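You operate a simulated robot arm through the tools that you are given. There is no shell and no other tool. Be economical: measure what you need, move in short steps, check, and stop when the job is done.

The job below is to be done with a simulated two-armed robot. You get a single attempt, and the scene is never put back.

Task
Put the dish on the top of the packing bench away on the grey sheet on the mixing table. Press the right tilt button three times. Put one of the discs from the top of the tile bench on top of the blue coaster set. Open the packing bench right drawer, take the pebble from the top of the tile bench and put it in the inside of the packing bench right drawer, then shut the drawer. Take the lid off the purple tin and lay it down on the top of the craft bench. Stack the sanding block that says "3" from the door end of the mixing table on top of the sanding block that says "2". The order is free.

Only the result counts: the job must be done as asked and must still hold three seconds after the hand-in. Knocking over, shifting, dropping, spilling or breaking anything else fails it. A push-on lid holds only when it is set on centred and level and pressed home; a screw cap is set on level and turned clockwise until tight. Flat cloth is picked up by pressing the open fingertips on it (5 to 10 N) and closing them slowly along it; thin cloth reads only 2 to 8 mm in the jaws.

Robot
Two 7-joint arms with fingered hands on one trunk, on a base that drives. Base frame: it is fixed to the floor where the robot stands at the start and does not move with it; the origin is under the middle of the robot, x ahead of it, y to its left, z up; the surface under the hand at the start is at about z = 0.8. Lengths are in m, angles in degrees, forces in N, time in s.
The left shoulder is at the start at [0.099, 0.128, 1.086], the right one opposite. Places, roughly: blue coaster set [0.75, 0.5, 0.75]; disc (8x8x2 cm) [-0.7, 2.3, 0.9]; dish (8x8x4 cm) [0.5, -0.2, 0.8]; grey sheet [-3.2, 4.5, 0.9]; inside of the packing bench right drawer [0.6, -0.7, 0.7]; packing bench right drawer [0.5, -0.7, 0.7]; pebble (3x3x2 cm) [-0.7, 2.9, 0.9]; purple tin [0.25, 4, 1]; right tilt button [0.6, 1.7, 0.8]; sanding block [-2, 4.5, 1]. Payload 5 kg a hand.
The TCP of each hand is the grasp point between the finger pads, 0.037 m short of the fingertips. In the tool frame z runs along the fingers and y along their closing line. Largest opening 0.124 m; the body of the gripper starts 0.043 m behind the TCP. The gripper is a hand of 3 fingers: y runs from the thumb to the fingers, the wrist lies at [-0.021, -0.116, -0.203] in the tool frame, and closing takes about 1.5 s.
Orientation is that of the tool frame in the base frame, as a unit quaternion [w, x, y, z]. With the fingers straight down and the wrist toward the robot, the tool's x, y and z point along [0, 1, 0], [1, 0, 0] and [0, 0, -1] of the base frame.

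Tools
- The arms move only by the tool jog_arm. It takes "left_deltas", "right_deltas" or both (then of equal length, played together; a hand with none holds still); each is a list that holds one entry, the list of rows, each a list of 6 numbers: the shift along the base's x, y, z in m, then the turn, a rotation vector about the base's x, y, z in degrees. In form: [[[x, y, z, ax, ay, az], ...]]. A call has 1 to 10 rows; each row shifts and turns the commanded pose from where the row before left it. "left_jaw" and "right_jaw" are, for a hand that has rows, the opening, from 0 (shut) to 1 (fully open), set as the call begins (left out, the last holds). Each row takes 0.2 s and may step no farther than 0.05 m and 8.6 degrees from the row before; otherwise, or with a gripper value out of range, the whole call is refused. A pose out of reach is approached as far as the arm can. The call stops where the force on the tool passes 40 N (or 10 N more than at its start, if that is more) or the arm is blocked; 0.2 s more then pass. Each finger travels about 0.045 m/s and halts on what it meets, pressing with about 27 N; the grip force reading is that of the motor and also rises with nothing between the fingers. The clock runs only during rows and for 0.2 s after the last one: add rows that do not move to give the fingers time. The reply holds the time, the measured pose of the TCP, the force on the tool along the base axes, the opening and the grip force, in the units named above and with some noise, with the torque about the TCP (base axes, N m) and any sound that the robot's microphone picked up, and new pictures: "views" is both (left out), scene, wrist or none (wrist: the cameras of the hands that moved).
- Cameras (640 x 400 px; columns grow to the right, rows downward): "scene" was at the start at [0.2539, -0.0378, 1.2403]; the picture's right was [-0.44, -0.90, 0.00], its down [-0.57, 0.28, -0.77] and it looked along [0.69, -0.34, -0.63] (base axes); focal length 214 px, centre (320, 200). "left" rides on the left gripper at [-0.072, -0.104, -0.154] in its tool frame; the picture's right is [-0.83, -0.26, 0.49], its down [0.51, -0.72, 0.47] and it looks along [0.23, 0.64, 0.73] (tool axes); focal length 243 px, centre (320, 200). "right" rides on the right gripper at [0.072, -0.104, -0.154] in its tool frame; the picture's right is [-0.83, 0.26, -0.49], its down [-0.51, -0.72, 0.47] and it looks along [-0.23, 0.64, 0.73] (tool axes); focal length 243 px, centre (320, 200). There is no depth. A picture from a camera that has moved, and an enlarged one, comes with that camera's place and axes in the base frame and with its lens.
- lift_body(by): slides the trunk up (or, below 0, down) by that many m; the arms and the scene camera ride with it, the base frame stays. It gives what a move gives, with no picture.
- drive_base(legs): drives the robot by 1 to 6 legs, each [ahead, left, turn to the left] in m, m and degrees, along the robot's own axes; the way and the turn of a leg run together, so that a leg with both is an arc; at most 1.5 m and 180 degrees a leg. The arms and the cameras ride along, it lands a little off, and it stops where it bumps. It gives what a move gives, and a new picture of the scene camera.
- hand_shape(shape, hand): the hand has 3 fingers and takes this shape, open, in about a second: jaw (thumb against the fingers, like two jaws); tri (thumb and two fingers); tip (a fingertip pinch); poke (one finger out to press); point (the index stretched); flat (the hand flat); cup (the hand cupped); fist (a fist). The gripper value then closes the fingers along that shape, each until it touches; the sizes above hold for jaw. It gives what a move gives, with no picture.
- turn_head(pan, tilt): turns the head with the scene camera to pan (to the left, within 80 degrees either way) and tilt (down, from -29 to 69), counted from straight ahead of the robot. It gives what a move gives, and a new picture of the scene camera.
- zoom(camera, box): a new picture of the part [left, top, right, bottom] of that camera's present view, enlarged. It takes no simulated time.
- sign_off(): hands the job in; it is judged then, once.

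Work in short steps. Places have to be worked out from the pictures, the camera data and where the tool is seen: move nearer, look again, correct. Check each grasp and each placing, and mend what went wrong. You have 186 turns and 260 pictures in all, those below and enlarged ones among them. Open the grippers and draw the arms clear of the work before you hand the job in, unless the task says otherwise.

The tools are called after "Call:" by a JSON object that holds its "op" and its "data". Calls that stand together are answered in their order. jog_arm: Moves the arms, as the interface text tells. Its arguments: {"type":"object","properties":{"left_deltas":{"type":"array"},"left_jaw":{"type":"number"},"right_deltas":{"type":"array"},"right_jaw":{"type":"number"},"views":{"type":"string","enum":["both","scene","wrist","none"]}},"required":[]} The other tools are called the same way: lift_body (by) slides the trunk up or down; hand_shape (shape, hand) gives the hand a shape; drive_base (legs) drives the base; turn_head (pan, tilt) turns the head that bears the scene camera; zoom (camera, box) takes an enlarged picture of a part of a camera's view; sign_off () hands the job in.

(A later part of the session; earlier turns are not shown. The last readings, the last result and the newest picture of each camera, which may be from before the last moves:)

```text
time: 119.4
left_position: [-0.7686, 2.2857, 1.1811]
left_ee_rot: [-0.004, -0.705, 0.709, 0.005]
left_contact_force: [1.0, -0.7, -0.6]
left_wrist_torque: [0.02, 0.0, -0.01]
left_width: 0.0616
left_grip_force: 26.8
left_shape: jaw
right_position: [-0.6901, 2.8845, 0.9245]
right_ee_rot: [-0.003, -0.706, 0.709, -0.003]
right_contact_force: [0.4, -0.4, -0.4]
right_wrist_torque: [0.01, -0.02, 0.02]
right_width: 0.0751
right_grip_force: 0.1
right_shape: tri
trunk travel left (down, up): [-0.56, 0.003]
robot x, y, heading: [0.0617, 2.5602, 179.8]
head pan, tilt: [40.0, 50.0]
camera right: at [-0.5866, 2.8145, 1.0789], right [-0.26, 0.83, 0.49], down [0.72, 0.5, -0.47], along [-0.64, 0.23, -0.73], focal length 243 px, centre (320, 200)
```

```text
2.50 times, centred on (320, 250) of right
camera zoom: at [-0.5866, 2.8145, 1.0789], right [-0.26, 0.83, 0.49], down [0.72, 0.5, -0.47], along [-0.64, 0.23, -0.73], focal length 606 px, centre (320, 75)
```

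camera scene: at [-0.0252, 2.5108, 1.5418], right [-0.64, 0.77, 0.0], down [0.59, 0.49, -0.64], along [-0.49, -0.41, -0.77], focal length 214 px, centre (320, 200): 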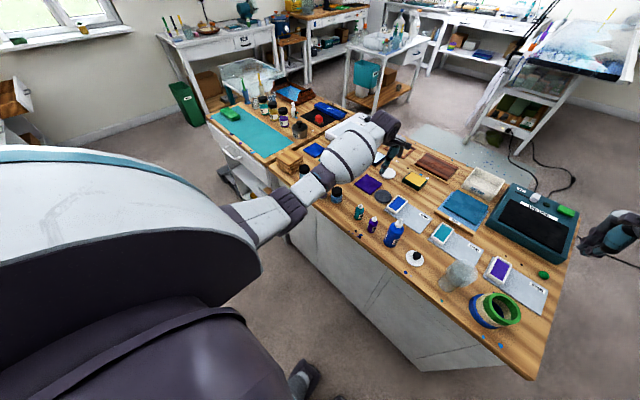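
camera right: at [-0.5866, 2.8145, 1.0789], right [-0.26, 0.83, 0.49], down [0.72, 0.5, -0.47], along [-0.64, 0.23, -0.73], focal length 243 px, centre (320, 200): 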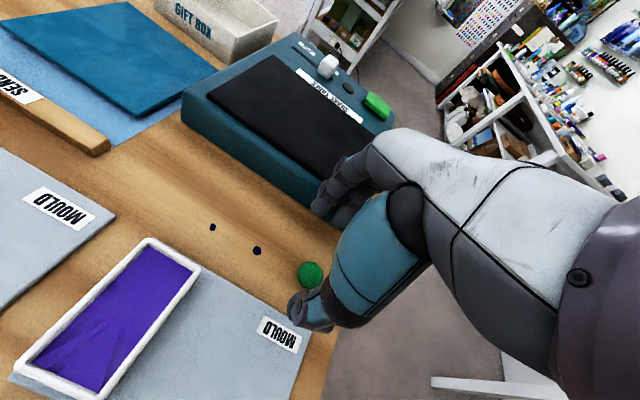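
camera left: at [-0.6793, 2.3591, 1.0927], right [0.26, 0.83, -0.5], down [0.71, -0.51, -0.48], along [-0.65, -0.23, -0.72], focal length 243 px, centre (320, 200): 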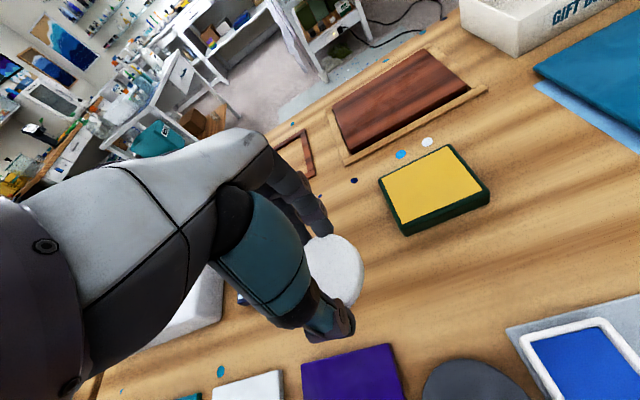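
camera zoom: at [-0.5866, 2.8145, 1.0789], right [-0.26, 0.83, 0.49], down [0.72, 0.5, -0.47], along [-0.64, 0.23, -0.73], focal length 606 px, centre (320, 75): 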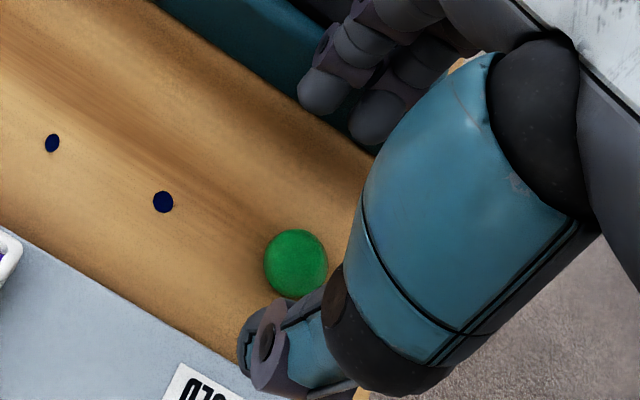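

The pebble reads at (-0.682, 2.897) now. I shift the hand over it, narrow the jaw a bit and lower till the tips touch.

Call:
{"op": "jog_arm", "data": {"right_deltas": [[[0.007, 0.011, 0, 0, 0, 0], [0, 0, 0, 0, 0, 0], [0, 0, -0.012, 0, 0, 0], [0, 0, -0.01, 0, 0, 0], [0, 0, -0.006, 0, 0, 0], [0, 0, -0.004, 0, 0, 0], [0, 0, -0.004, 0, 0, 0]]], "right_jaw": 0.48, "views": "wrist"}}

Call:
{"op": "zoom", "data": {"camera": "right", "box": [240, 170, 400, 330]}}

```text
time: 121.0
left_position: [-0.7658, 2.2853, 1.1864]
left_ee_rot: [-0.005, -0.705, 0.709, 0.007]
left_contact_force: [0.4, -0.2, 0.3]
left_wrist_torque: [0.0, 0.02, 0.0]
left_width: 0.0614
left_grip_force: 27.1
left_shape: jaw
right_position: [-0.6828, 2.8961, 0.8938]
right_ee_rot: [-0.006, -0.705, 0.709, -0.001]
right_contact_force: [0.8, 1.3, 23.3]
right_wrist_torque: [-0.09, -1.08, 0.04]
right_width: 0.0605
right_grip_force: 0.0
right_shape: tri
trunk travel left (down, up): [-0.56, 0.003]
robot x, y, heading: [0.0666, 2.5575, 179.8]
head pan, tilt: [40.0, 50.0]
camera right: at [-0.5789, 2.8258, 1.0483], right [-0.25, 0.84, 0.49], down [0.72, 0.5, -0.48], along [-0.64, 0.23, -0.73], focal length 243 px, centre (320, 200)
```

right: 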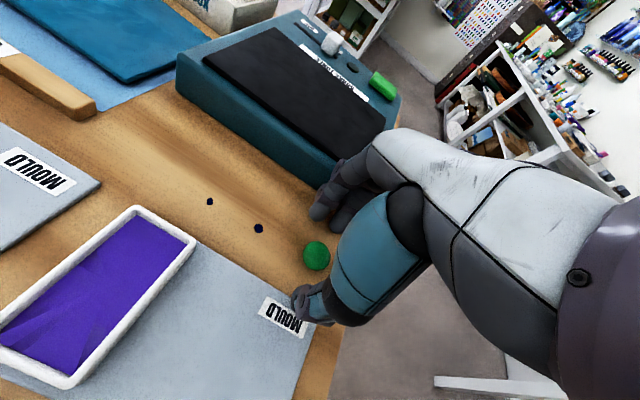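

```text
2.50 times, centred on (320, 250) of right
camera zoom: at [-0.5789, 2.8258, 1.0483], right [-0.25, 0.84, 0.49], down [0.72, 0.5, -0.48], along [-0.64, 0.23, -0.73], focal length 606 px, centre (320, 75)
```

zoom: 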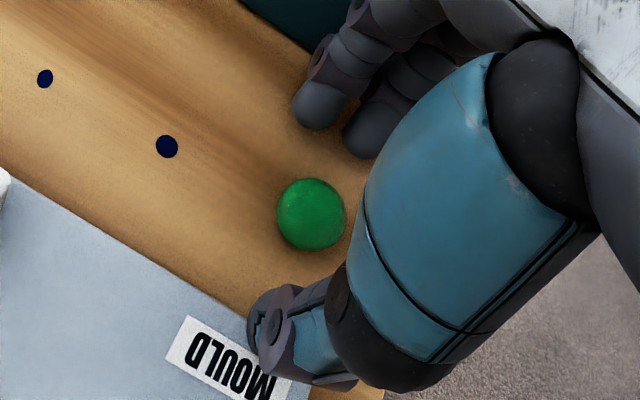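

The thumb rests on the mould sheet's edge. I rise slightly, narrow the jaw further so the thumb lands on wood, and go down again.

Call:
{"op": "jog_arm", "data": {"right_deltas": [[[0.002, 0, 0.01, 0, 0, 0], [0, 0, 0, 0, 0, 0], [0, 0, 0, 0, 0, 0], [0, 0, -0.006, 0, 0, 0], [0, 0, -0.004, 0, 0, 0], [0, 0, -0.004, 0, 0, 0], [0, 0, -0.003, 0, 0, 0]]], "right_jaw": 0.38, "views": "wrist"}}

Call:
{"op": "zoom", "data": {"camera": "right", "box": [240, 170, 400, 330]}}

```text
time: 122.6
left_position: [-0.7654, 2.2862, 1.1832]
left_ee_rot: [-0.005, -0.705, 0.709, 0.007]
left_contact_force: [-0.7, 0.7, -0.6]
left_wrist_torque: [-0.02, 0.0, 0.01]
left_width: 0.0617
left_grip_force: 27.1
left_shape: jaw
right_position: [-0.6824, 2.8968, 0.8945]
right_ee_rot: [-0.007, -0.705, 0.709, 0.001]
right_contact_force: [4.2, 0.1, 36.6]
right_wrist_torque: [-0.18, -1.67, 0.04]
right_width: 0.05
right_grip_force: 0.1
right_shape: tri
right hand out of reach, approached as far as the arm can: row 7
trunk travel left (down, up): [-0.56, 0.003]
robot x, y, heading: [0.066, 2.5569, 179.5]
head pan, tilt: [40.0, 50.0]
stopped in row 7 (right hand): the force on the tool passed its limit at 41 N (the readings are from after the stop); the commanded pose is now the measured one
camera right: at [-0.5773, 2.8262, 1.0479], right [-0.25, 0.84, 0.49], down [0.72, 0.5, -0.49], along [-0.65, 0.23, -0.73], focal length 243 px, centre (320, 200)
```

right: 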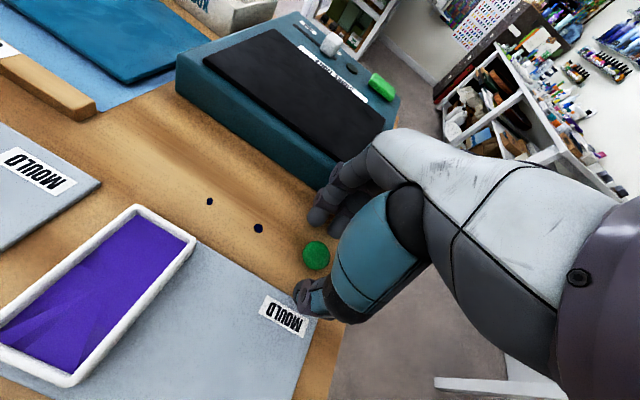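

```text
2.50 times, centred on (320, 250) of right
camera zoom: at [-0.5773, 2.8262, 1.0479], right [-0.25, 0.84, 0.49], down [0.72, 0.5, -0.49], along [-0.65, 0.23, -0.73], focal length 606 px, centre (320, 75)
```

zoom: 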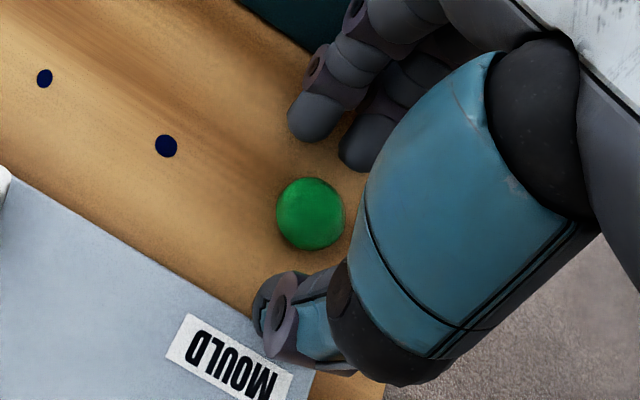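

The thumb still lands on the sheet. I lift and yaw the hand 45° so the thumb comes down off the sheet's corner.

Call:
{"op": "jog_arm", "data": {"right_deltas": [[[0, 0, 0.02, 0, 0, 0], [0, 0, 0.02, 0, 0, 7.5], [0.002, 0, 0, 0, 0, 7.5], [0.002, 0, 0, 0, 0, 7.5], [0, 0, 0, 0, 0, 7.5], [0, 0, 0, 0, 0, 7.5], [0, 0, 0, 0, 0, 7.5], [0, 0, -0.015, 0, 0, 0]]], "right_jaw": 0.45, "views": "wrist"}}

Call:
{"op": "zoom", "data": {"camera": "right", "box": [240, 170, 400, 330]}}

```text
time: 124.4
left_position: [-0.7682, 2.2871, 1.181]
left_ee_rot: [-0.005, -0.705, 0.709, 0.004]
left_contact_force: [0.2, -0.3, -0.3]
left_wrist_torque: [-0.02, 0.04, 0.01]
left_width: 0.0616
left_grip_force: 27.0
left_shape: jaw
right_position: [-0.6783, 2.8992, 0.9122]
right_ee_rot: [0.002, 0.923, -0.385, 0.003]
right_contact_force: [0.3, 0.4, 0.2]
right_wrist_torque: [-0.02, 0.01, 0.02]
right_width: 0.0556
right_grip_force: 0.0
right_shape: tri
trunk travel left (down, up): [-0.56, 0.003]
robot x, y, heading: [0.066, 2.5597, 179.6]
head pan, tilt: [40.0, 50.0]
camera right: at [-0.5541, 2.923, 1.0658], right [-0.77, 0.41, 0.49], down [0.16, 0.86, -0.48], along [-0.62, -0.29, -0.73], focal length 243 px, centre (320, 200)
```

right: 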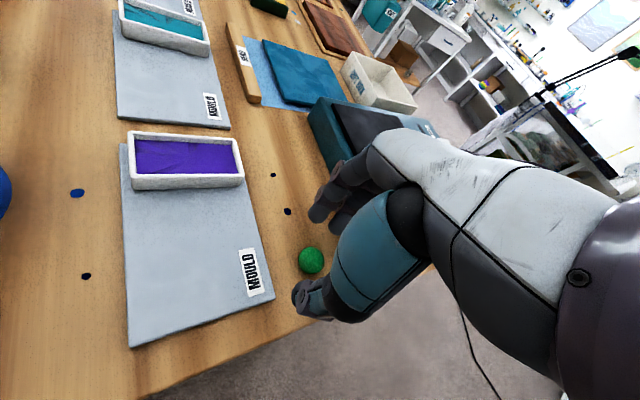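

```text
2.50 times, centred on (320, 250) of right
camera zoom: at [-0.5541, 2.923, 1.0658], right [-0.77, 0.41, 0.49], down [0.16, 0.86, -0.48], along [-0.62, -0.29, -0.73], focal length 606 px, centre (320, 75)
```

zoom: 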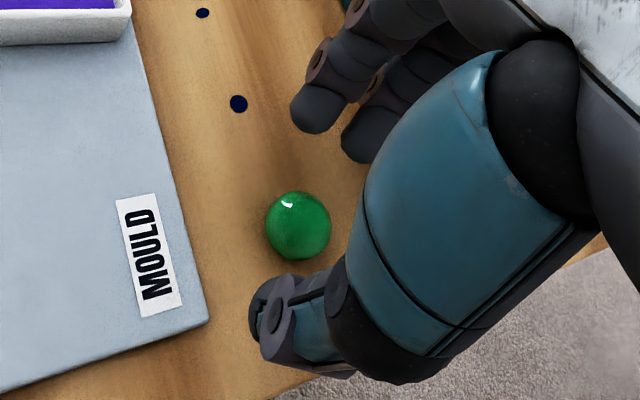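

The thumb now clears the sheet and the pebble is centred. I lower to touch and then close.

Call:
{"op": "jog_arm", "data": {"right_deltas": [[[-0.001, 0.002, -0.01, 0, 0, 0], [0, 0, -0.006, 0, 0, 0], [0, 0, -0.004, 0, 0, 0], [0, 0, -0.003, 0, 0, 0], [0, 0, -0.002, 0, 0, 0]]], "views": "none"}}

Call:
{"op": "jog_arm", "data": {"right_deltas": [[[0, 0, 0, 0, 0, 0], [0, 0, 0, 0, 0, 0], [0, 0, 0, 0, 0, 0], [0, 0, 0, 0, 0, 0], [0, 0, 0, 0, 0, 0], [0, 0, 0, 0, 0, 0]]], "right_jaw": 0, "views": "wrist"}}

Call:
{"op": "zoom", "data": {"camera": "right", "box": [240, 170, 400, 330]}}

```text
time: 125.6
left_position: [-0.7688, 2.2865, 1.1823]
left_ee_rot: [-0.005, -0.705, 0.709, 0.004]
left_contact_force: [-0.5, -0.5, -0.3]
left_wrist_torque: [0.03, -0.02, 0.0]
left_width: 0.0614
left_grip_force: 26.8
left_shape: jaw
right_position: [-0.6697, 2.9005, 0.899]
right_ee_rot: [0.003, 0.922, -0.386, 0.003]
right_contact_force: [0.1, 0.1, -0.1]
right_wrist_torque: [0.0, 0.01, -0.02]
right_width: 0.0555
right_grip_force: 0.1
right_shape: tri
right hand out of reach, approached as far as the arm can: row 2, 4
trunk travel left (down, up): [-0.56, 0.003]
robot x, y, heading: [0.0689, 2.5606, 179.9]
head pan, tilt: [40.0, 50.0]
```

```text
time: 127.0
left_position: [-0.7679, 2.2862, 1.1821]
left_ee_rot: [-0.005, -0.706, 0.709, 0.005]
left_contact_force: [0.4, 0.4, -0.6]
left_wrist_torque: [0.04, 0.06, -0.02]
left_width: 0.0615
left_grip_force: 27.0
left_shape: jaw
right_position: [-0.6706, 2.9006, 0.8979]
right_ee_rot: [0.003, 0.922, -0.386, 0.002]
right_contact_force: [0.7, 0.1, 2.5]
right_wrist_torque: [-0.02, 0.02, 0.01]
right_width: 0.003
right_grip_force: 27.2
right_shape: tri
trunk travel left (down, up): [-0.56, 0.003]
robot x, y, heading: [0.0648, 2.561, 179.8]
head pan, tilt: [40.0, 50.0]
camera right: at [-0.5456, 2.9249, 1.0522], right [-0.77, 0.41, 0.49], down [0.16, 0.86, -0.48], along [-0.62, -0.29, -0.73], focal length 243 px, centre (320, 200)
```

right: 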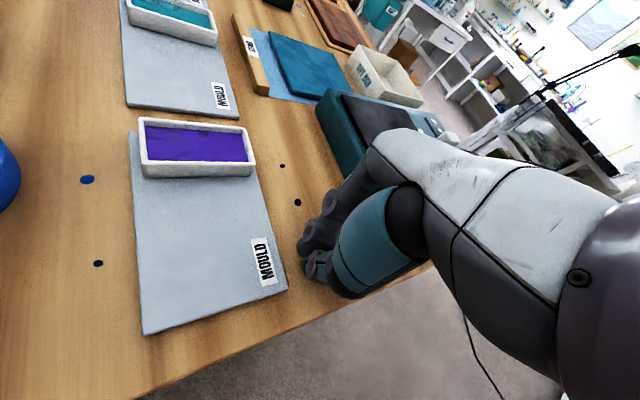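

```text
2.50 times, centred on (320, 250) of right
camera zoom: at [-0.5456, 2.9249, 1.0522], right [-0.77, 0.41, 0.49], down [0.16, 0.86, -0.48], along [-0.62, -0.29, -0.73], focal length 606 px, centre (320, 75)
```

zoom: 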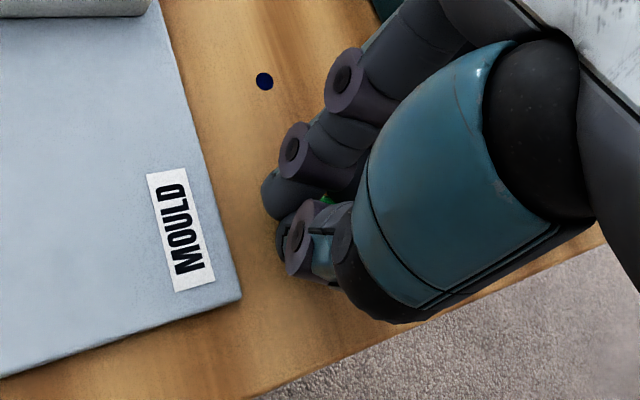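

The right arm ran out of reach with the trunk at the top. I open and lift the right hand, draw the left hand with the disc in and up, and then lower the trunk.

Call:
{"op": "jog_arm", "data": {"right_deltas": [[[0, 0, 0, 0, 0, 0], [0, 0, 0, 0, 0, 0], [0, 0, 0, 0, 0, 0], [0, 0, 0, 0, 0, 0], [0, 0, 0.03, 0, 0, 0], [0, 0, 0.04, 0, 0, 0], [0, 0, 0.04, 0, 0, 0], [0, 0, 0.04, 0, 0, 0], [0, 0, 0.04, 0, 0, 0]]], "left_deltas": [[[0.02, 0.02, 0.03, 0, 0, 0], [0.02, 0.02, 0.03, 0, 0, 0], [0.02, 0.02, 0.03, 0, 0, 0], [0.02, 0.02, 0.03, 0, 0, 0], [0.02, 0.02, 0.03, 0, 0, 0], [0.02, 0.01, 0.03, 0, 0, 0], [0.02, 0.01, 0.02, 0, 0, 0], [0.02, 0, 0, 0, 0, 0], [0, 0, 0, 0, 0, 0]]], "right_jaw": 0.45, "views": "none"}}

Call:
{"op": "lift_body", "data": {"by": -0.16}}

Call:
{"op": "jog_arm", "data": {"right_deltas": [[[-0.01, 0, -0.005, 0, 0, 0]]], "views": "both"}}

```text
time: 129.0
left_position: [-0.6065, 2.4039, 1.3821]
left_ee_rot: [-0.005, -0.706, 0.708, 0.006]
left_contact_force: [-0.4, -0.1, -0.7]
left_wrist_torque: [0.02, 0.04, -0.01]
left_width: 0.0616
left_grip_force: 27.3
left_shape: jaw
right_position: [-0.6722, 2.9014, 1.0883]
right_ee_rot: [0.003, 0.923, -0.385, 0.002]
right_contact_force: [-0.2, -0.2, 0.2]
right_wrist_torque: [0.02, 0.03, 0.03]
right_width: 0.0554
right_grip_force: 0.0
right_shape: tri
trunk travel left (down, up): [-0.56, 0.003]
robot x, y, heading: [0.0658, 2.5602, 179.7]
head pan, tilt: [40.0, 50.0]
```

```text
time: 130.8
left_position: [-0.6075, 2.4071, 1.2216]
left_ee_rot: [-0.005, -0.705, 0.709, 0.006]
left_contact_force: [0.1, 0.4, 0.5]
left_wrist_torque: [-0.04, 0.0, 0.01]
left_width: 0.0613
left_grip_force: 27.1
left_shape: jaw
right_position: [-0.6709, 2.8999, 0.9268]
right_ee_rot: [0.004, 0.923, -0.385, 0.003]
right_contact_force: [1.1, 0.4, 0.4]
right_wrist_torque: [-0.02, -0.03, -0.02]
right_width: 0.0554
right_grip_force: 0.1
right_shape: tri
trunk travel left (down, up): [-0.4, 0.163]
robot x, y, heading: [0.0649, 2.5605, 179.6]
head pan, tilt: [40.0, 50.0]
```

```text
time: 131.2
left_position: [-0.6097, 2.4063, 1.2214]
left_ee_rot: [-0.004, -0.705, 0.709, 0.003]
left_contact_force: [-0.3, 0.0, -0.3]
left_wrist_torque: [-0.03, -0.03, -0.04]
left_width: 0.0616
left_grip_force: 27.1
left_shape: jaw
right_position: [-0.6821, 2.9011, 0.9198]
right_ee_rot: [0.002, 0.923, -0.385, 0.004]
right_contact_force: [-1.4, -0.1, -0.3]
right_wrist_torque: [0.01, -0.02, 0.02]
right_width: 0.0554
right_grip_force: 0.1
right_shape: tri
trunk travel left (down, up): [-0.4, 0.163]
robot x, y, heading: [0.0665, 2.5626, 180.2]
head pan, tilt: [40.0, 50.0]
camera scene: at [-0.1423, 2.512, 1.352], right [-0.64, 0.77, 0.0], down [0.59, 0.49, -0.64], along [-0.49, -0.41, -0.77], focal length 214 px, centre (320, 200)
camera right: at [-0.5584, 2.9253, 1.0747], right [-0.77, 0.41, 0.49], down [0.16, 0.86, -0.48], along [-0.62, -0.29, -0.73], focal length 243 px, centre (320, 200)
```

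scene: 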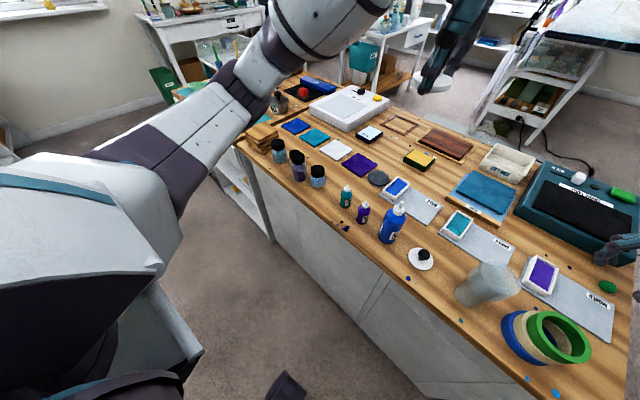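
right: 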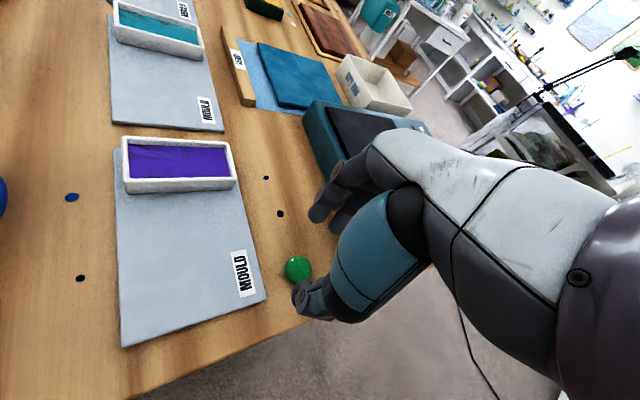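

The pebble is at (-0.673, 2.906). I shift onto it and lower until the tips touch.

Call:
{"op": "jog_arm", "data": {"right_deltas": [[[0.008, 0.005, -0.008, 0, 0, 0], [0, 0, -0.008, 0, 0, 0], [0, 0, -0.007, 0, 0, 0], [0, 0, -0.004, 0, 0, 0], [0, 0, -0.004, 0, 0, 0], [0, 0, -0.002, 0, 0, 0]]], "views": "wrist"}}

Call:
{"op": "zoom", "data": {"camera": "right", "box": [240, 170, 400, 330]}}

```text
time: 132.7
left_position: [-0.6077, 2.4067, 1.222]
left_ee_rot: [-0.005, -0.705, 0.709, 0.004]
left_contact_force: [-0.1, -0.1, -1.1]
left_wrist_torque: [0.0, 0.01, -0.01]
left_width: 0.0618
left_grip_force: 27.1
left_shape: jaw
right_position: [-0.6744, 2.9051, 0.8886]
right_ee_rot: [0.004, 0.923, -0.385, 0.002]
right_contact_force: [0.1, 0.0, 2.7]
right_wrist_torque: [0.05, -0.07, -0.02]
right_width: 0.0558
right_grip_force: 0.0
right_shape: tri
trunk travel left (down, up): [-0.4, 0.163]
robot x, y, heading: [0.0666, 2.5594, 179.8]
head pan, tilt: [40.0, 50.0]
camera right: at [-0.55, 2.9291, 1.043], right [-0.77, 0.41, 0.49], down [0.16, 0.86, -0.48], along [-0.62, -0.29, -0.73], focal length 243 px, centre (320, 200)
```

right: 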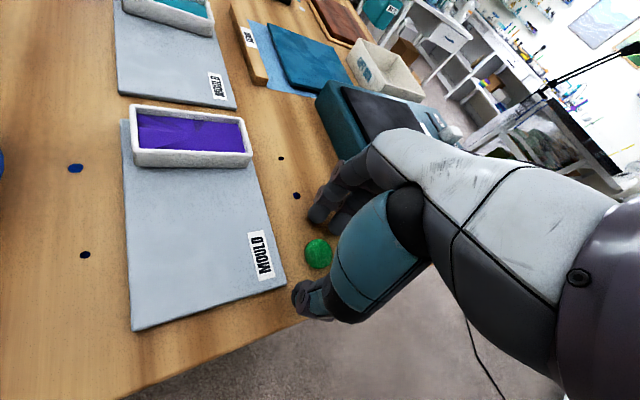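

```text
2.50 times, centred on (320, 250) of right
camera zoom: at [-0.55, 2.9291, 1.043], right [-0.77, 0.41, 0.49], down [0.16, 0.86, -0.48], along [-0.62, -0.29, -0.73], focal length 606 px, centre (320, 75)
```

zoom: 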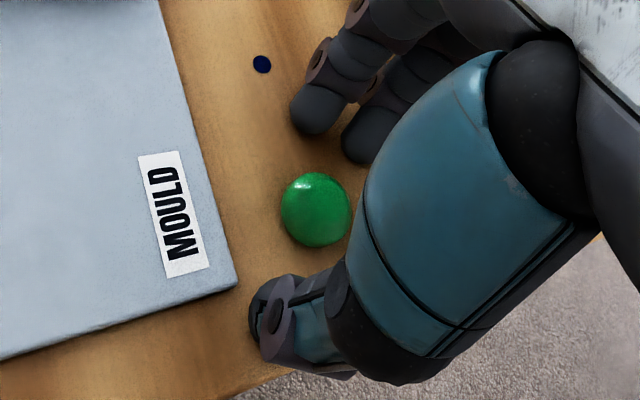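

The tips touch lightly (2.7 N) and the pebble is well centred. Close.

Call:
{"op": "jog_arm", "data": {"right_deltas": [[[0, 0, 0, 0, 0, 0], [0, 0, 0, 0, 0, 0], [0, 0, 0, 0, 0, 0], [0, 0, 0, 0, 0, 0], [0, 0, 0, 0, 0, 0], [0, 0, 0, 0, 0, 0]]], "right_jaw": 0, "views": "none"}}

Call:
{"op": "jog_arm", "data": {"right_deltas": [[[0, 0, 0.01, 0, 0, 0], [0, 0, 0.015, 0, 0, 0], [0, 0, 0.02, 0, 0, 0]]], "views": "wrist"}}

Call:
{"op": "zoom", "data": {"camera": "right", "box": [240, 170, 400, 330]}}

```text
time: 134.1
left_position: [-0.6066, 2.4071, 1.2223]
left_ee_rot: [-0.005, -0.705, 0.709, 0.005]
left_contact_force: [0.3, 0.2, 0.5]
left_wrist_torque: [-0.01, 0.01, 0.0]
left_width: 0.0614
left_grip_force: 26.8
left_shape: jaw
right_position: [-0.6737, 2.9043, 0.8891]
right_ee_rot: [0.003, 0.923, -0.385, 0.003]
right_contact_force: [1.0, 1.6, 6.3]
right_wrist_torque: [0.19, -0.14, 0.02]
right_width: 0.0216
right_grip_force: 27.0
right_shape: tri
trunk travel left (down, up): [-0.4, 0.163]
robot x, y, heading: [0.0638, 2.5615, 179.9]
head pan, tilt: [40.0, 50.0]
```

```text
time: 134.8
left_position: [-0.6078, 2.407, 1.2212]
left_ee_rot: [-0.005, -0.705, 0.709, 0.005]
left_contact_force: [-0.5, 0.2, 0.2]
left_wrist_torque: [0.02, 0.02, 0.0]
left_width: 0.0615
left_grip_force: 26.7
left_shape: jaw
right_position: [-0.6736, 2.9044, 0.9356]
right_ee_rot: [0.003, 0.923, -0.385, 0.002]
right_contact_force: [-0.7, 0.1, 0.6]
right_wrist_torque: [-0.01, 0.01, -0.01]
right_width: 0.0213
right_grip_force: 27.5
right_shape: tri
trunk travel left (down, up): [-0.4, 0.163]
robot x, y, heading: [0.0683, 2.561, 179.7]
head pan, tilt: [40.0, 50.0]
camera right: at [-0.55, 2.929, 1.0889], right [-0.77, 0.41, 0.49], down [0.16, 0.86, -0.48], along [-0.62, -0.29, -0.73], focal length 243 px, centre (320, 200)
```

right: 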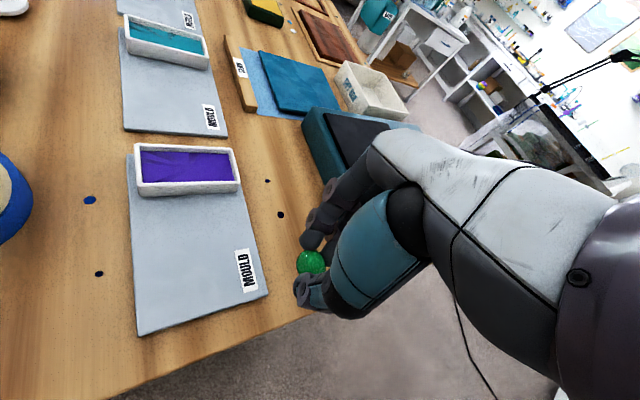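

```text
2.50 times, centred on (320, 250) of right
camera zoom: at [-0.55, 2.929, 1.0889], right [-0.77, 0.41, 0.49], down [0.16, 0.86, -0.48], along [-0.62, -0.29, -0.73], focal length 606 px, centre (320, 75)
```

zoom: 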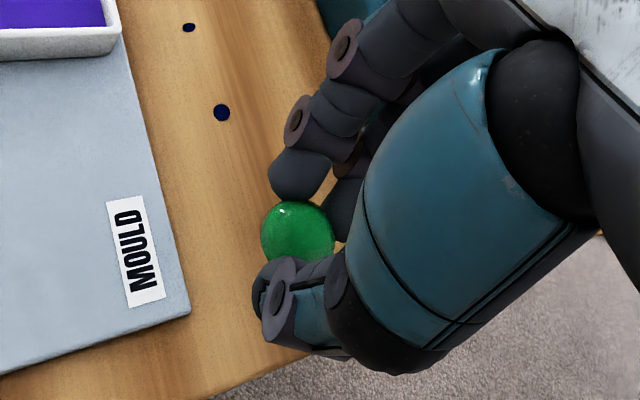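

The pebble is held securely now. I lift it, unwind the yaw, tuck in both hands and raise the trunk for the drive back.

Call:
{"op": "jog_arm", "data": {"right_deltas": [[[0, 0, 0.04, 0, 0, 0], [0, 0, 0.04, 0, 0, 0], [0.02, -0.01, 0.04, 0, 0, -7.5], [0.025, -0.01, 0.03, 0, 0, -7.5], [0.025, -0.01, 0.03, 0, 0, -7.5], [0.025, -0.01, 0.03, 0, 0, -7.5], [0.025, -0.01, 0.02, 0, 0, -7.5], [0.025, 0, 0.02, 0, 0, -7.5]]], "left_deltas": [[[0, 0, 0.01, 0, 0, 0], [0, 0, 0.01, 0, 0, 0], [0.015, 0, 0, 0, 0, 0], [0.015, 0, 0, 0, 0, 0], [0.015, 0, 0, 0, 0, 0], [0.015, 0, 0, 0, 0, 0], [0.015, 0, 0, 0, 0, 0], [0.015, 0, 0, 0, 0, 0]]], "views": "none"}}

Call:
{"op": "lift_body", "data": {"by": 0.1}}

Call:
{"op": "drive_base", "data": {"legs": [[0, 0, 90], [1.2, -0.1, 0], [1.1, -0.1, 0]]}}

```text
time: 136.7
left_position: [-0.5164, 2.4074, 1.2431]
left_ee_rot: [-0.006, -0.705, 0.709, 0.006]
left_contact_force: [-0.3, -0.5, -0.7]
left_wrist_torque: [0.04, 0.05, 0.02]
left_width: 0.0613
left_grip_force: 26.5
left_shape: jaw
right_position: [-0.5344, 2.9913, 1.1768]
right_ee_rot: [0.037, 0.731, -0.681, 0.023]
right_contact_force: [0.9, -0.8, 0.1]
right_wrist_torque: [0.0, 0.02, 0.02]
right_width: 0.0212
right_grip_force: 27.6
right_shape: tri
right hand out of reach, approached as far as the arm can: row 6, 7, 8
trunk travel left (down, up): [-0.4, 0.163]
robot x, y, heading: [0.0622, 2.5632, 179.9]
head pan, tilt: [40.0, 50.0]
```

```text
time: 138.0
left_position: [-0.5187, 2.4064, 1.3402]
left_ee_rot: [-0.003, -0.705, 0.709, 0.004]
left_contact_force: [0.0, 0.5, -0.6]
left_wrist_torque: [0.01, -0.03, 0.0]
left_width: 0.0614
left_grip_force: 27.8
left_shape: jaw
right_position: [-0.5043, 2.9901, 1.375]
right_ee_rot: [0.093, 0.731, -0.675, -0.041]
right_contact_force: [0.0, 0.6, -1.3]
right_wrist_torque: [0.0, 0.02, 0.02]
right_width: 0.0213
right_grip_force: 26.8
right_shape: tri
trunk travel left (down, up): [-0.5, 0.063]
robot x, y, heading: [0.062, 2.5623, 179.9]
head pan, tilt: [40.0, 50.0]
```

```text
time: 153.2
left_position: [0.0241, -0.333, 1.3428]
left_ee_rot: [0.007, 1.0, 0.004, 0.0]
left_contact_force: [-0.4, -0.3, -0.1]
left_wrist_torque: [0.01, 0.01, -0.01]
left_width: 0.0612
left_grip_force: 27.0
left_shape: jaw
right_position: [-0.5613, -0.326, 1.3773]
right_ee_rot: [0.096, 0.994, 0.046, 0.038]
right_contact_force: [0.2, 0.6, -0.8]
right_wrist_torque: [0.0, -0.02, 0.0]
right_width: 0.0209
right_grip_force: 26.8
right_shape: tri
trunk travel left (down, up): [-0.5, 0.063]
robot x, y, heading: [-0.1375, 0.2476, -89.8]
head pan, tilt: [40.0, 50.0]
camera scene: at [-0.0877, 0.0911, 1.471], right [-0.76, -0.65, 0.0], down [-0.5, 0.58, -0.64], along [0.42, -0.49, -0.77], focal length 214 px, centre (320, 200)
```

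scene: 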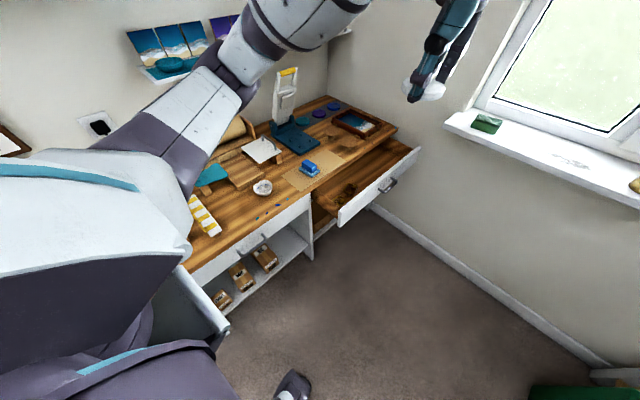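

I'm back at the packing bench with disc and pebble. I turn to face the bench to find the blue coaster set.

Call:
{"op": "drive_base", "data": {"legs": [[0, 0, 90]]}}

Call:
{"op": "turn_head", "data": {"pan": 5, "tilt": 45}}

Call:
{"op": "zoom", "data": {"camera": "scene", "box": [160, 60, 400, 210]}}

```text
time: 157.5
left_position: [0.4405, 0.4193, 1.342]
left_ee_rot: [0.005, 0.697, 0.717, 0.005]
left_contact_force: [-0.3, -1.0, -0.4]
left_wrist_torque: [0.02, -0.04, -0.01]
left_width: 0.061
left_grip_force: 26.5
left_shape: jaw
right_position: [0.4425, -0.165, 1.3767]
right_ee_rot: [0.04, 0.663, 0.741, 0.096]
right_contact_force: [-0.2, 0.4, -0.8]
right_wrist_torque: [-0.01, 0.03, -0.01]
right_width: 0.0207
right_grip_force: 26.7
right_shape: tri
trunk travel left (down, up): [-0.5, 0.063]
robot x, y, heading: [-0.1387, 0.2424, 1.6]
head pan, tilt: [40.0, 50.0]
camera scene: at [0.0176, 0.3009, 1.4709], right [0.66, -0.75, 0.0], down [-0.57, -0.51, -0.64], along [0.48, 0.43, -0.77], focal length 214 px, centre (320, 200)
```

scene: 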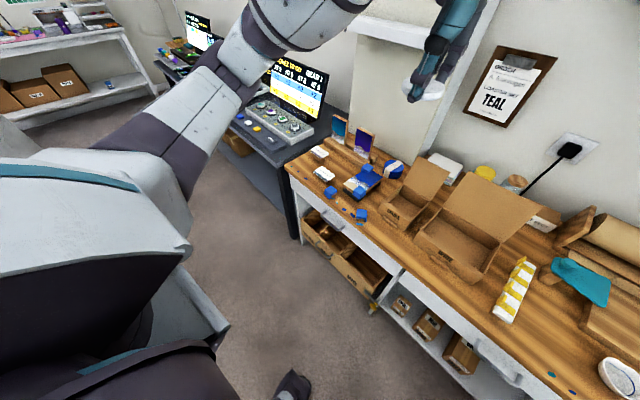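

```text
time: 158.5
left_position: [0.4396, 0.4211, 1.3417]
left_ee_rot: [0.005, 0.697, 0.717, 0.006]
left_contact_force: [1.2, -0.4, 0.0]
left_wrist_torque: [-0.02, 0.01, -0.01]
left_width: 0.0613
left_grip_force: 26.6
left_shape: jaw
right_position: [0.4445, -0.1643, 1.3767]
right_ee_rot: [0.04, 0.663, 0.741, 0.095]
right_contact_force: [-0.9, 0.0, -0.9]
right_wrist_torque: [-0.01, -0.04, -0.02]
right_width: 0.0207
right_grip_force: 26.5
right_shape: tri
trunk travel left (down, up): [-0.5, 0.063]
robot x, y, heading: [-0.1361, 0.2458, 1.4]
head pan, tilt: [5.0, 45.0]
camera scene: at [0.0409, 0.2594, 1.4777], right [0.12, -0.99, 0.0], down [-0.7, -0.08, -0.71], along [0.7, 0.08, -0.71], focal length 214 px, centre (320, 200)
```

scene: 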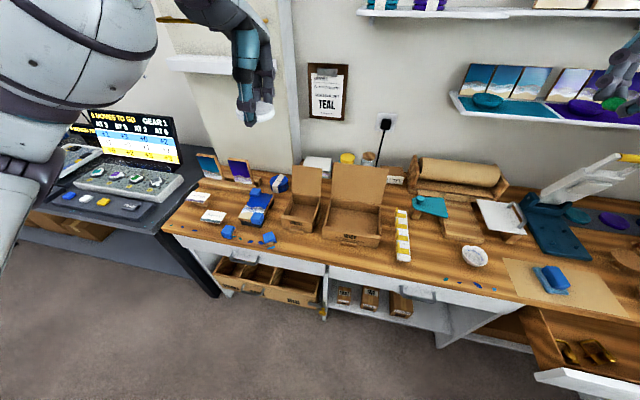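

```text
2.67 times, centred on (280, 135) of scene
camera zoom: at [0.0409, 0.2594, 1.4777], right [0.12, -0.99, 0.0], down [-0.7, -0.08, -0.71], along [0.7, 0.08, -0.71], focal length 572 px, centre (427, 373)
```

zoom: 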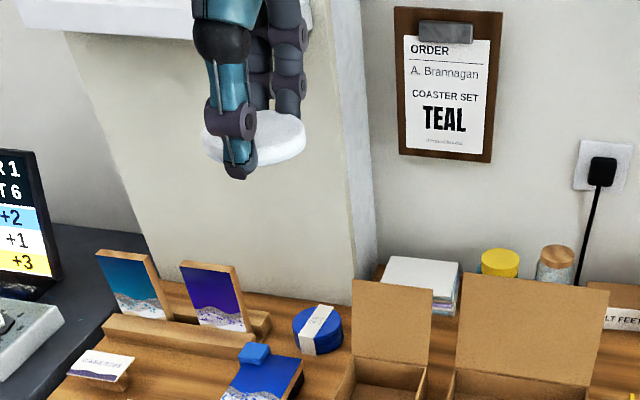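

The blue coaster set with its paper band sits at about (0.77, 0.53). I lower the trunk and bring the left hand nearer for a wrist view.

Call:
{"op": "lift_body", "data": {"by": -0.15}}

Call:
{"op": "jog_arm", "data": {"left_deltas": [[[0.045, 0.015, 0, 0, 0, 0], [0.045, 0.015, 0, 0, 0, 0], [0.045, 0.015, -0.01, 0, 0, 0], [0.045, 0.015, -0.01, 0, 0, 0], [0.045, 0.015, -0.01, 0, 0, 0]]]}}

```text
time: 160.3
left_position: [0.4401, 0.4197, 1.1919]
left_ee_rot: [0.004, 0.698, 0.716, 0.005]
left_contact_force: [0.6, 1.2, -0.3]
left_wrist_torque: [0.01, -0.02, -0.03]
left_width: 0.0614
left_grip_force: 27.4
left_shape: jaw
right_position: [0.4449, -0.1658, 1.2259]
right_ee_rot: [0.039, 0.661, 0.743, 0.097]
right_contact_force: [0.0, 0.6, -0.5]
right_wrist_torque: [0.0, 0.02, 0.01]
right_width: 0.0209
right_grip_force: 27.2
right_shape: tri
trunk travel left (down, up): [-0.35, 0.213]
robot x, y, heading: [-0.1403, 0.2508, 1.5]
head pan, tilt: [5.0, 45.0]
```

```text
time: 161.5
left_position: [0.6671, 0.4955, 1.1605]
left_ee_rot: [0.003, 0.698, 0.716, 0.004]
left_contact_force: [0.8, -0.3, -0.5]
left_wrist_torque: [-0.02, 0.0, 0.0]
left_width: 0.0613
left_grip_force: 27.1
left_shape: jaw
right_position: [0.4473, -0.1645, 1.2257]
right_ee_rot: [0.039, 0.661, 0.743, 0.096]
right_contact_force: [0.9, -0.4, -0.3]
right_wrist_torque: [-0.03, -0.01, -0.02]
right_width: 0.0209
right_grip_force: 26.7
right_shape: tri
trunk travel left (down, up): [-0.35, 0.213]
robot x, y, heading: [-0.1393, 0.2481, 1.6]
head pan, tilt: [5.0, 45.0]
camera scene: at [0.1029, 0.2612, 1.3075], right [0.12, -0.99, 0.0], down [-0.7, -0.08, -0.71], along [0.7, 0.08, -0.71], focal length 214 px, centre (320, 200)
camera left: at [0.5647, 0.4197, 1.314], right [-0.23, -0.84, -0.5], down [-0.73, 0.49, -0.48], along [0.64, 0.25, -0.72], focal length 243 px, centre (320, 200)
```

scene: 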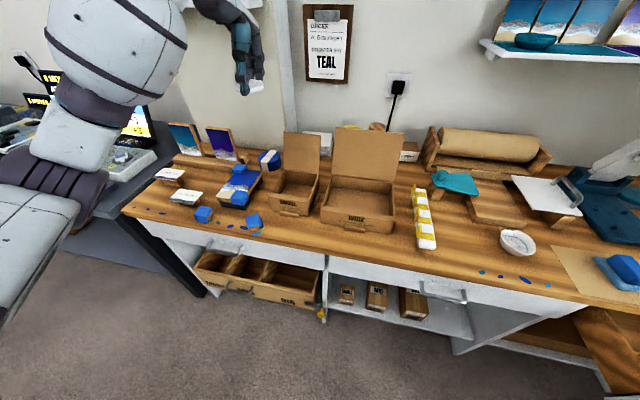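
left: 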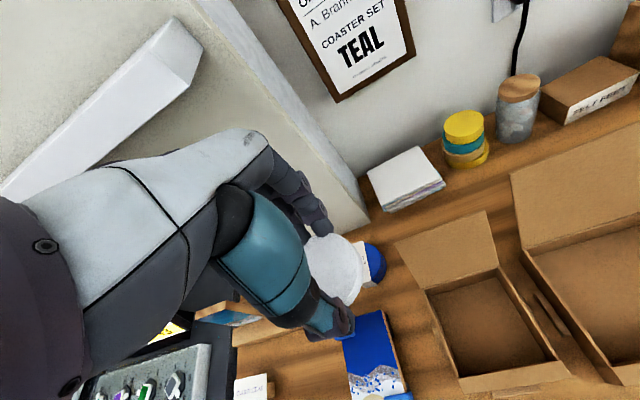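

The coaster set peeks out behind the disc. I zoom in the scene view to locate it accurately.

Call:
{"op": "zoom", "data": {"camera": "scene", "box": [160, 110, 320, 230]}}

Call:
{"op": "zoom", "data": {"camera": "left", "box": [290, 200, 450, 320]}}

```text
3.33 times, centred on (240, 170) of scene
camera zoom: at [0.1029, 0.2612, 1.3075], right [0.12, -0.99, 0.0], down [-0.7, -0.08, -0.71], along [0.7, 0.08, -0.71], focal length 715 px, centre (587, 300)
```

zoom: 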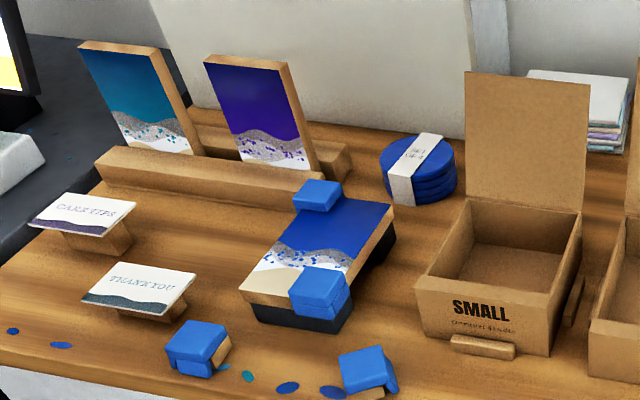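

```text
3.33 times, centred on (370, 260) of left
camera zoom: at [0.5647, 0.4197, 1.314], right [-0.23, -0.84, -0.5], down [-0.73, 0.49, -0.48], along [0.64, 0.25, -0.72], focal length 809 px, centre (153, 0)
```

zoom: 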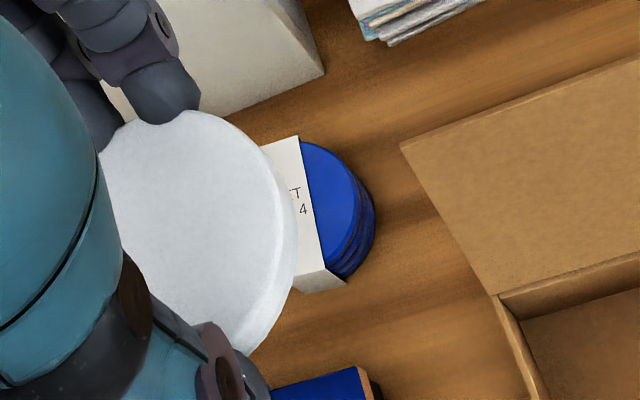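

The set's top centre is about (0.768, 0.532, 0.841), and the held disc's centre is 24 mm toward the thumb from the TCP. I roll forward 6 cm for reach and bring the disc above it.

Call:
{"op": "drive_base", "data": {"legs": [[0.06, 0, 0]]}}

Call:
{"op": "jog_arm", "data": {"left_deltas": [[[0.025, 0.012, -0.04, 0, 0, -1.5], [0.02, 0.014, -0.045, 0, 0, 0], [0.02, 0.014, -0.045, 0, 0, 0], [0, 0, -0.04, 0, 0, 0], [0, 0, -0.03, 0, 0, 0]]]}}

```text
time: 162.4
left_position: [0.7233, 0.4949, 1.1648]
left_ee_rot: [0.006, 0.698, 0.716, 0.006]
left_contact_force: [0.3, 1.2, -0.2]
left_wrist_torque: [0.03, -0.05, 0.02]
left_width: 0.0613
left_grip_force: 27.2
left_shape: jaw
right_position: [0.4996, -0.163, 1.2303]
right_ee_rot: [0.041, 0.661, 0.743, 0.098]
right_contact_force: [-0.3, -0.2, 0.4]
right_wrist_torque: [0.02, -0.05, -0.01]
right_width: 0.021
right_grip_force: 27.2
right_shape: tri
trunk travel left (down, up): [-0.35, 0.213]
robot x, y, heading: [-0.0803, 0.2511, 1.4]
head pan, tilt: [5.0, 45.0]
camera scene: at [0.1558, 0.2622, 1.3089], right [0.11, -0.99, 0.0], down [-0.7, -0.08, -0.71], along [0.71, 0.08, -0.7], focal length 214 px, centre (320, 200)
```

scene: 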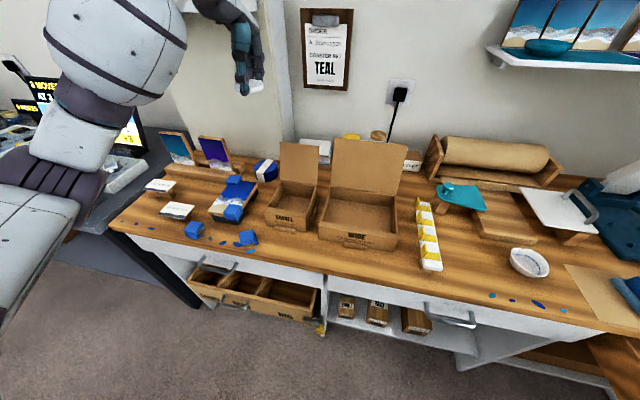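

```text
refused: row 2 steps farther than a row can; nothing moved
```

The step was too long; I resend with smaller rows, stopping with the disc about 4 cm above the set.

Call:
{"op": "jog_arm", "data": {"left_deltas": [[[0.023, 0.014, -0.03, 0, 0, -1.5], [0.023, 0.014, -0.035, 0, 0, 0], [0.023, 0.014, -0.035, 0, 0, 0], [0, 0, -0.045, 0, 0, 0], [0, 0, -0.045, 0, 0, 0], [0, 0, -0.045, 0, 0, 0]]]}}

Call:
{"op": "zoom", "data": {"camera": "scene", "box": [190, 100, 330, 220]}}

```text
time: 163.8
left_position: [0.7942, 0.5384, 0.9289]
left_ee_rot: [0.005, 0.707, 0.708, 0.005]
left_contact_force: [1.1, -0.3, -0.2]
left_wrist_torque: [-0.01, -0.02, 0.0]
left_width: 0.0612
left_grip_force: 27.2
left_shape: jaw
right_position: [0.5053, -0.1629, 1.226]
right_ee_rot: [0.039, 0.662, 0.743, 0.096]
right_contact_force: [1.1, 0.5, 0.8]
right_wrist_torque: [-0.02, 0.03, 0.0]
right_width: 0.0208
right_grip_force: 26.7
right_shape: tri
trunk travel left (down, up): [-0.35, 0.213]
robot x, y, heading: [-0.076, 0.2487, 1.5]
head pan, tilt: [5.0, 45.0]
camera scene: at [0.1617, 0.2631, 1.3075], right [0.11, -0.99, 0.0], down [-0.7, -0.08, -0.71], along [0.7, 0.08, -0.71], focal length 214 px, centre (320, 200)
camera left: at [0.6878, 0.4663, 1.0817], right [-0.25, -0.83, -0.5], down [-0.72, 0.51, -0.48], along [0.65, 0.23, -0.72], focal length 243 px, centre (320, 200)
```

scene: 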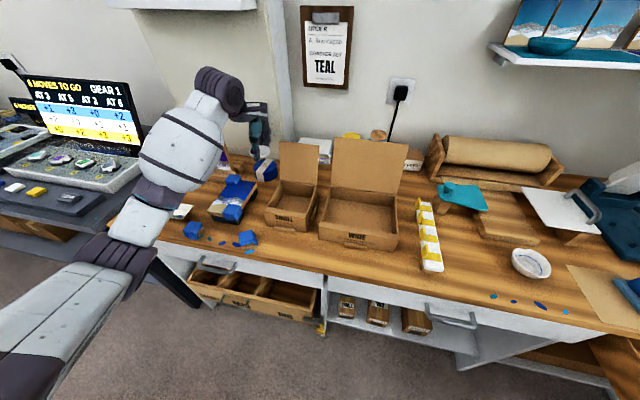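
left: 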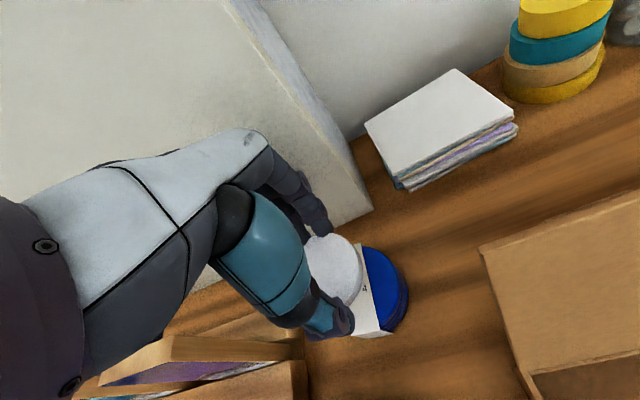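

```text
3.33 times, centred on (260, 160) of scene
camera zoom: at [0.1617, 0.2631, 1.3075], right [0.11, -0.99, 0.0], down [-0.7, -0.08, -0.71], along [0.7, 0.08, -0.71], focal length 715 px, centre (520, 333)
```

zoom: 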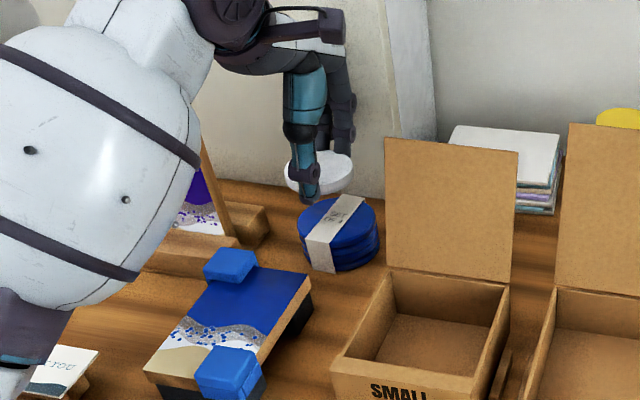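

The disc is within a centimetre of centred over the set. I correct by (+5, -6 mm) and go down slowly to contact.

Call:
{"op": "jog_arm", "data": {"left_deltas": [[[0.005, -0.006, -0.02, 0, 0, 0], [0, 0, -0.015, 0, 0, 0], [0, 0, -0.008, 0, 0, 0], [0, 0, -0.005, 0, 0, 0], [0, 0, -0.004, 0, 0, 0]]], "views": "wrist"}}

Call:
{"op": "zoom", "data": {"camera": "scene", "box": [190, 100, 330, 220]}}

```text
time: 165.0
left_position: [0.799, 0.5322, 0.8808]
left_ee_rot: [0.007, 0.707, 0.707, 0.006]
left_contact_force: [3.4, 0.5, 17.8]
left_wrist_torque: [-0.07, 1.02, 0.04]
left_width: 0.061
left_grip_force: 26.8
left_shape: jaw
right_position: [0.5015, -0.1649, 1.2274]
right_ee_rot: [0.04, 0.661, 0.743, 0.098]
right_contact_force: [0.6, -0.1, -0.7]
right_wrist_torque: [0.02, 0.01, 0.0]
right_width: 0.0207
right_grip_force: 27.1
right_shape: tri
trunk travel left (down, up): [-0.35, 0.213]
robot x, y, heading: [-0.0791, 0.2509, 1.7]
head pan, tilt: [5.0, 45.0]
camera left: at [0.6915, 0.4585, 1.0324], right [-0.25, -0.83, -0.5], down [-0.71, 0.51, -0.49], along [0.66, 0.23, -0.72], focal length 243 px, centre (320, 200)
```

left: 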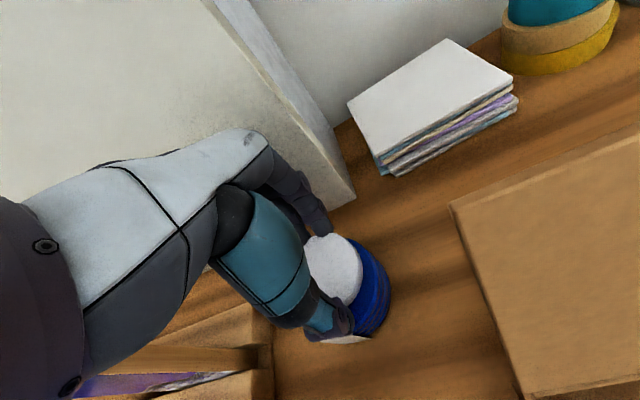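

```text
3.33 times, centred on (260, 160) of scene
camera zoom: at [0.1583, 0.2618, 1.3084], right [0.11, -0.99, 0.0], down [-0.7, -0.08, -0.71], along [0.7, 0.08, -0.71], focal length 715 px, centre (520, 333)
```

zoom: 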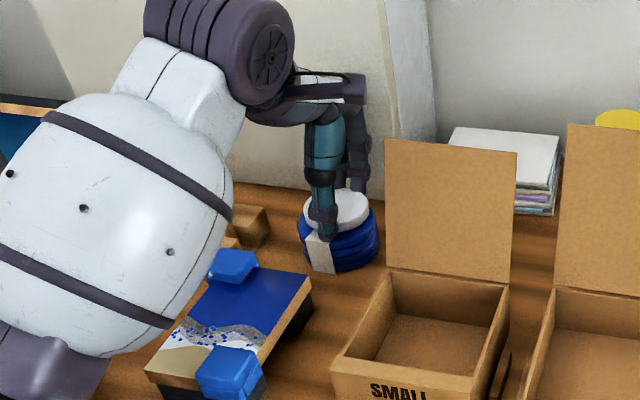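

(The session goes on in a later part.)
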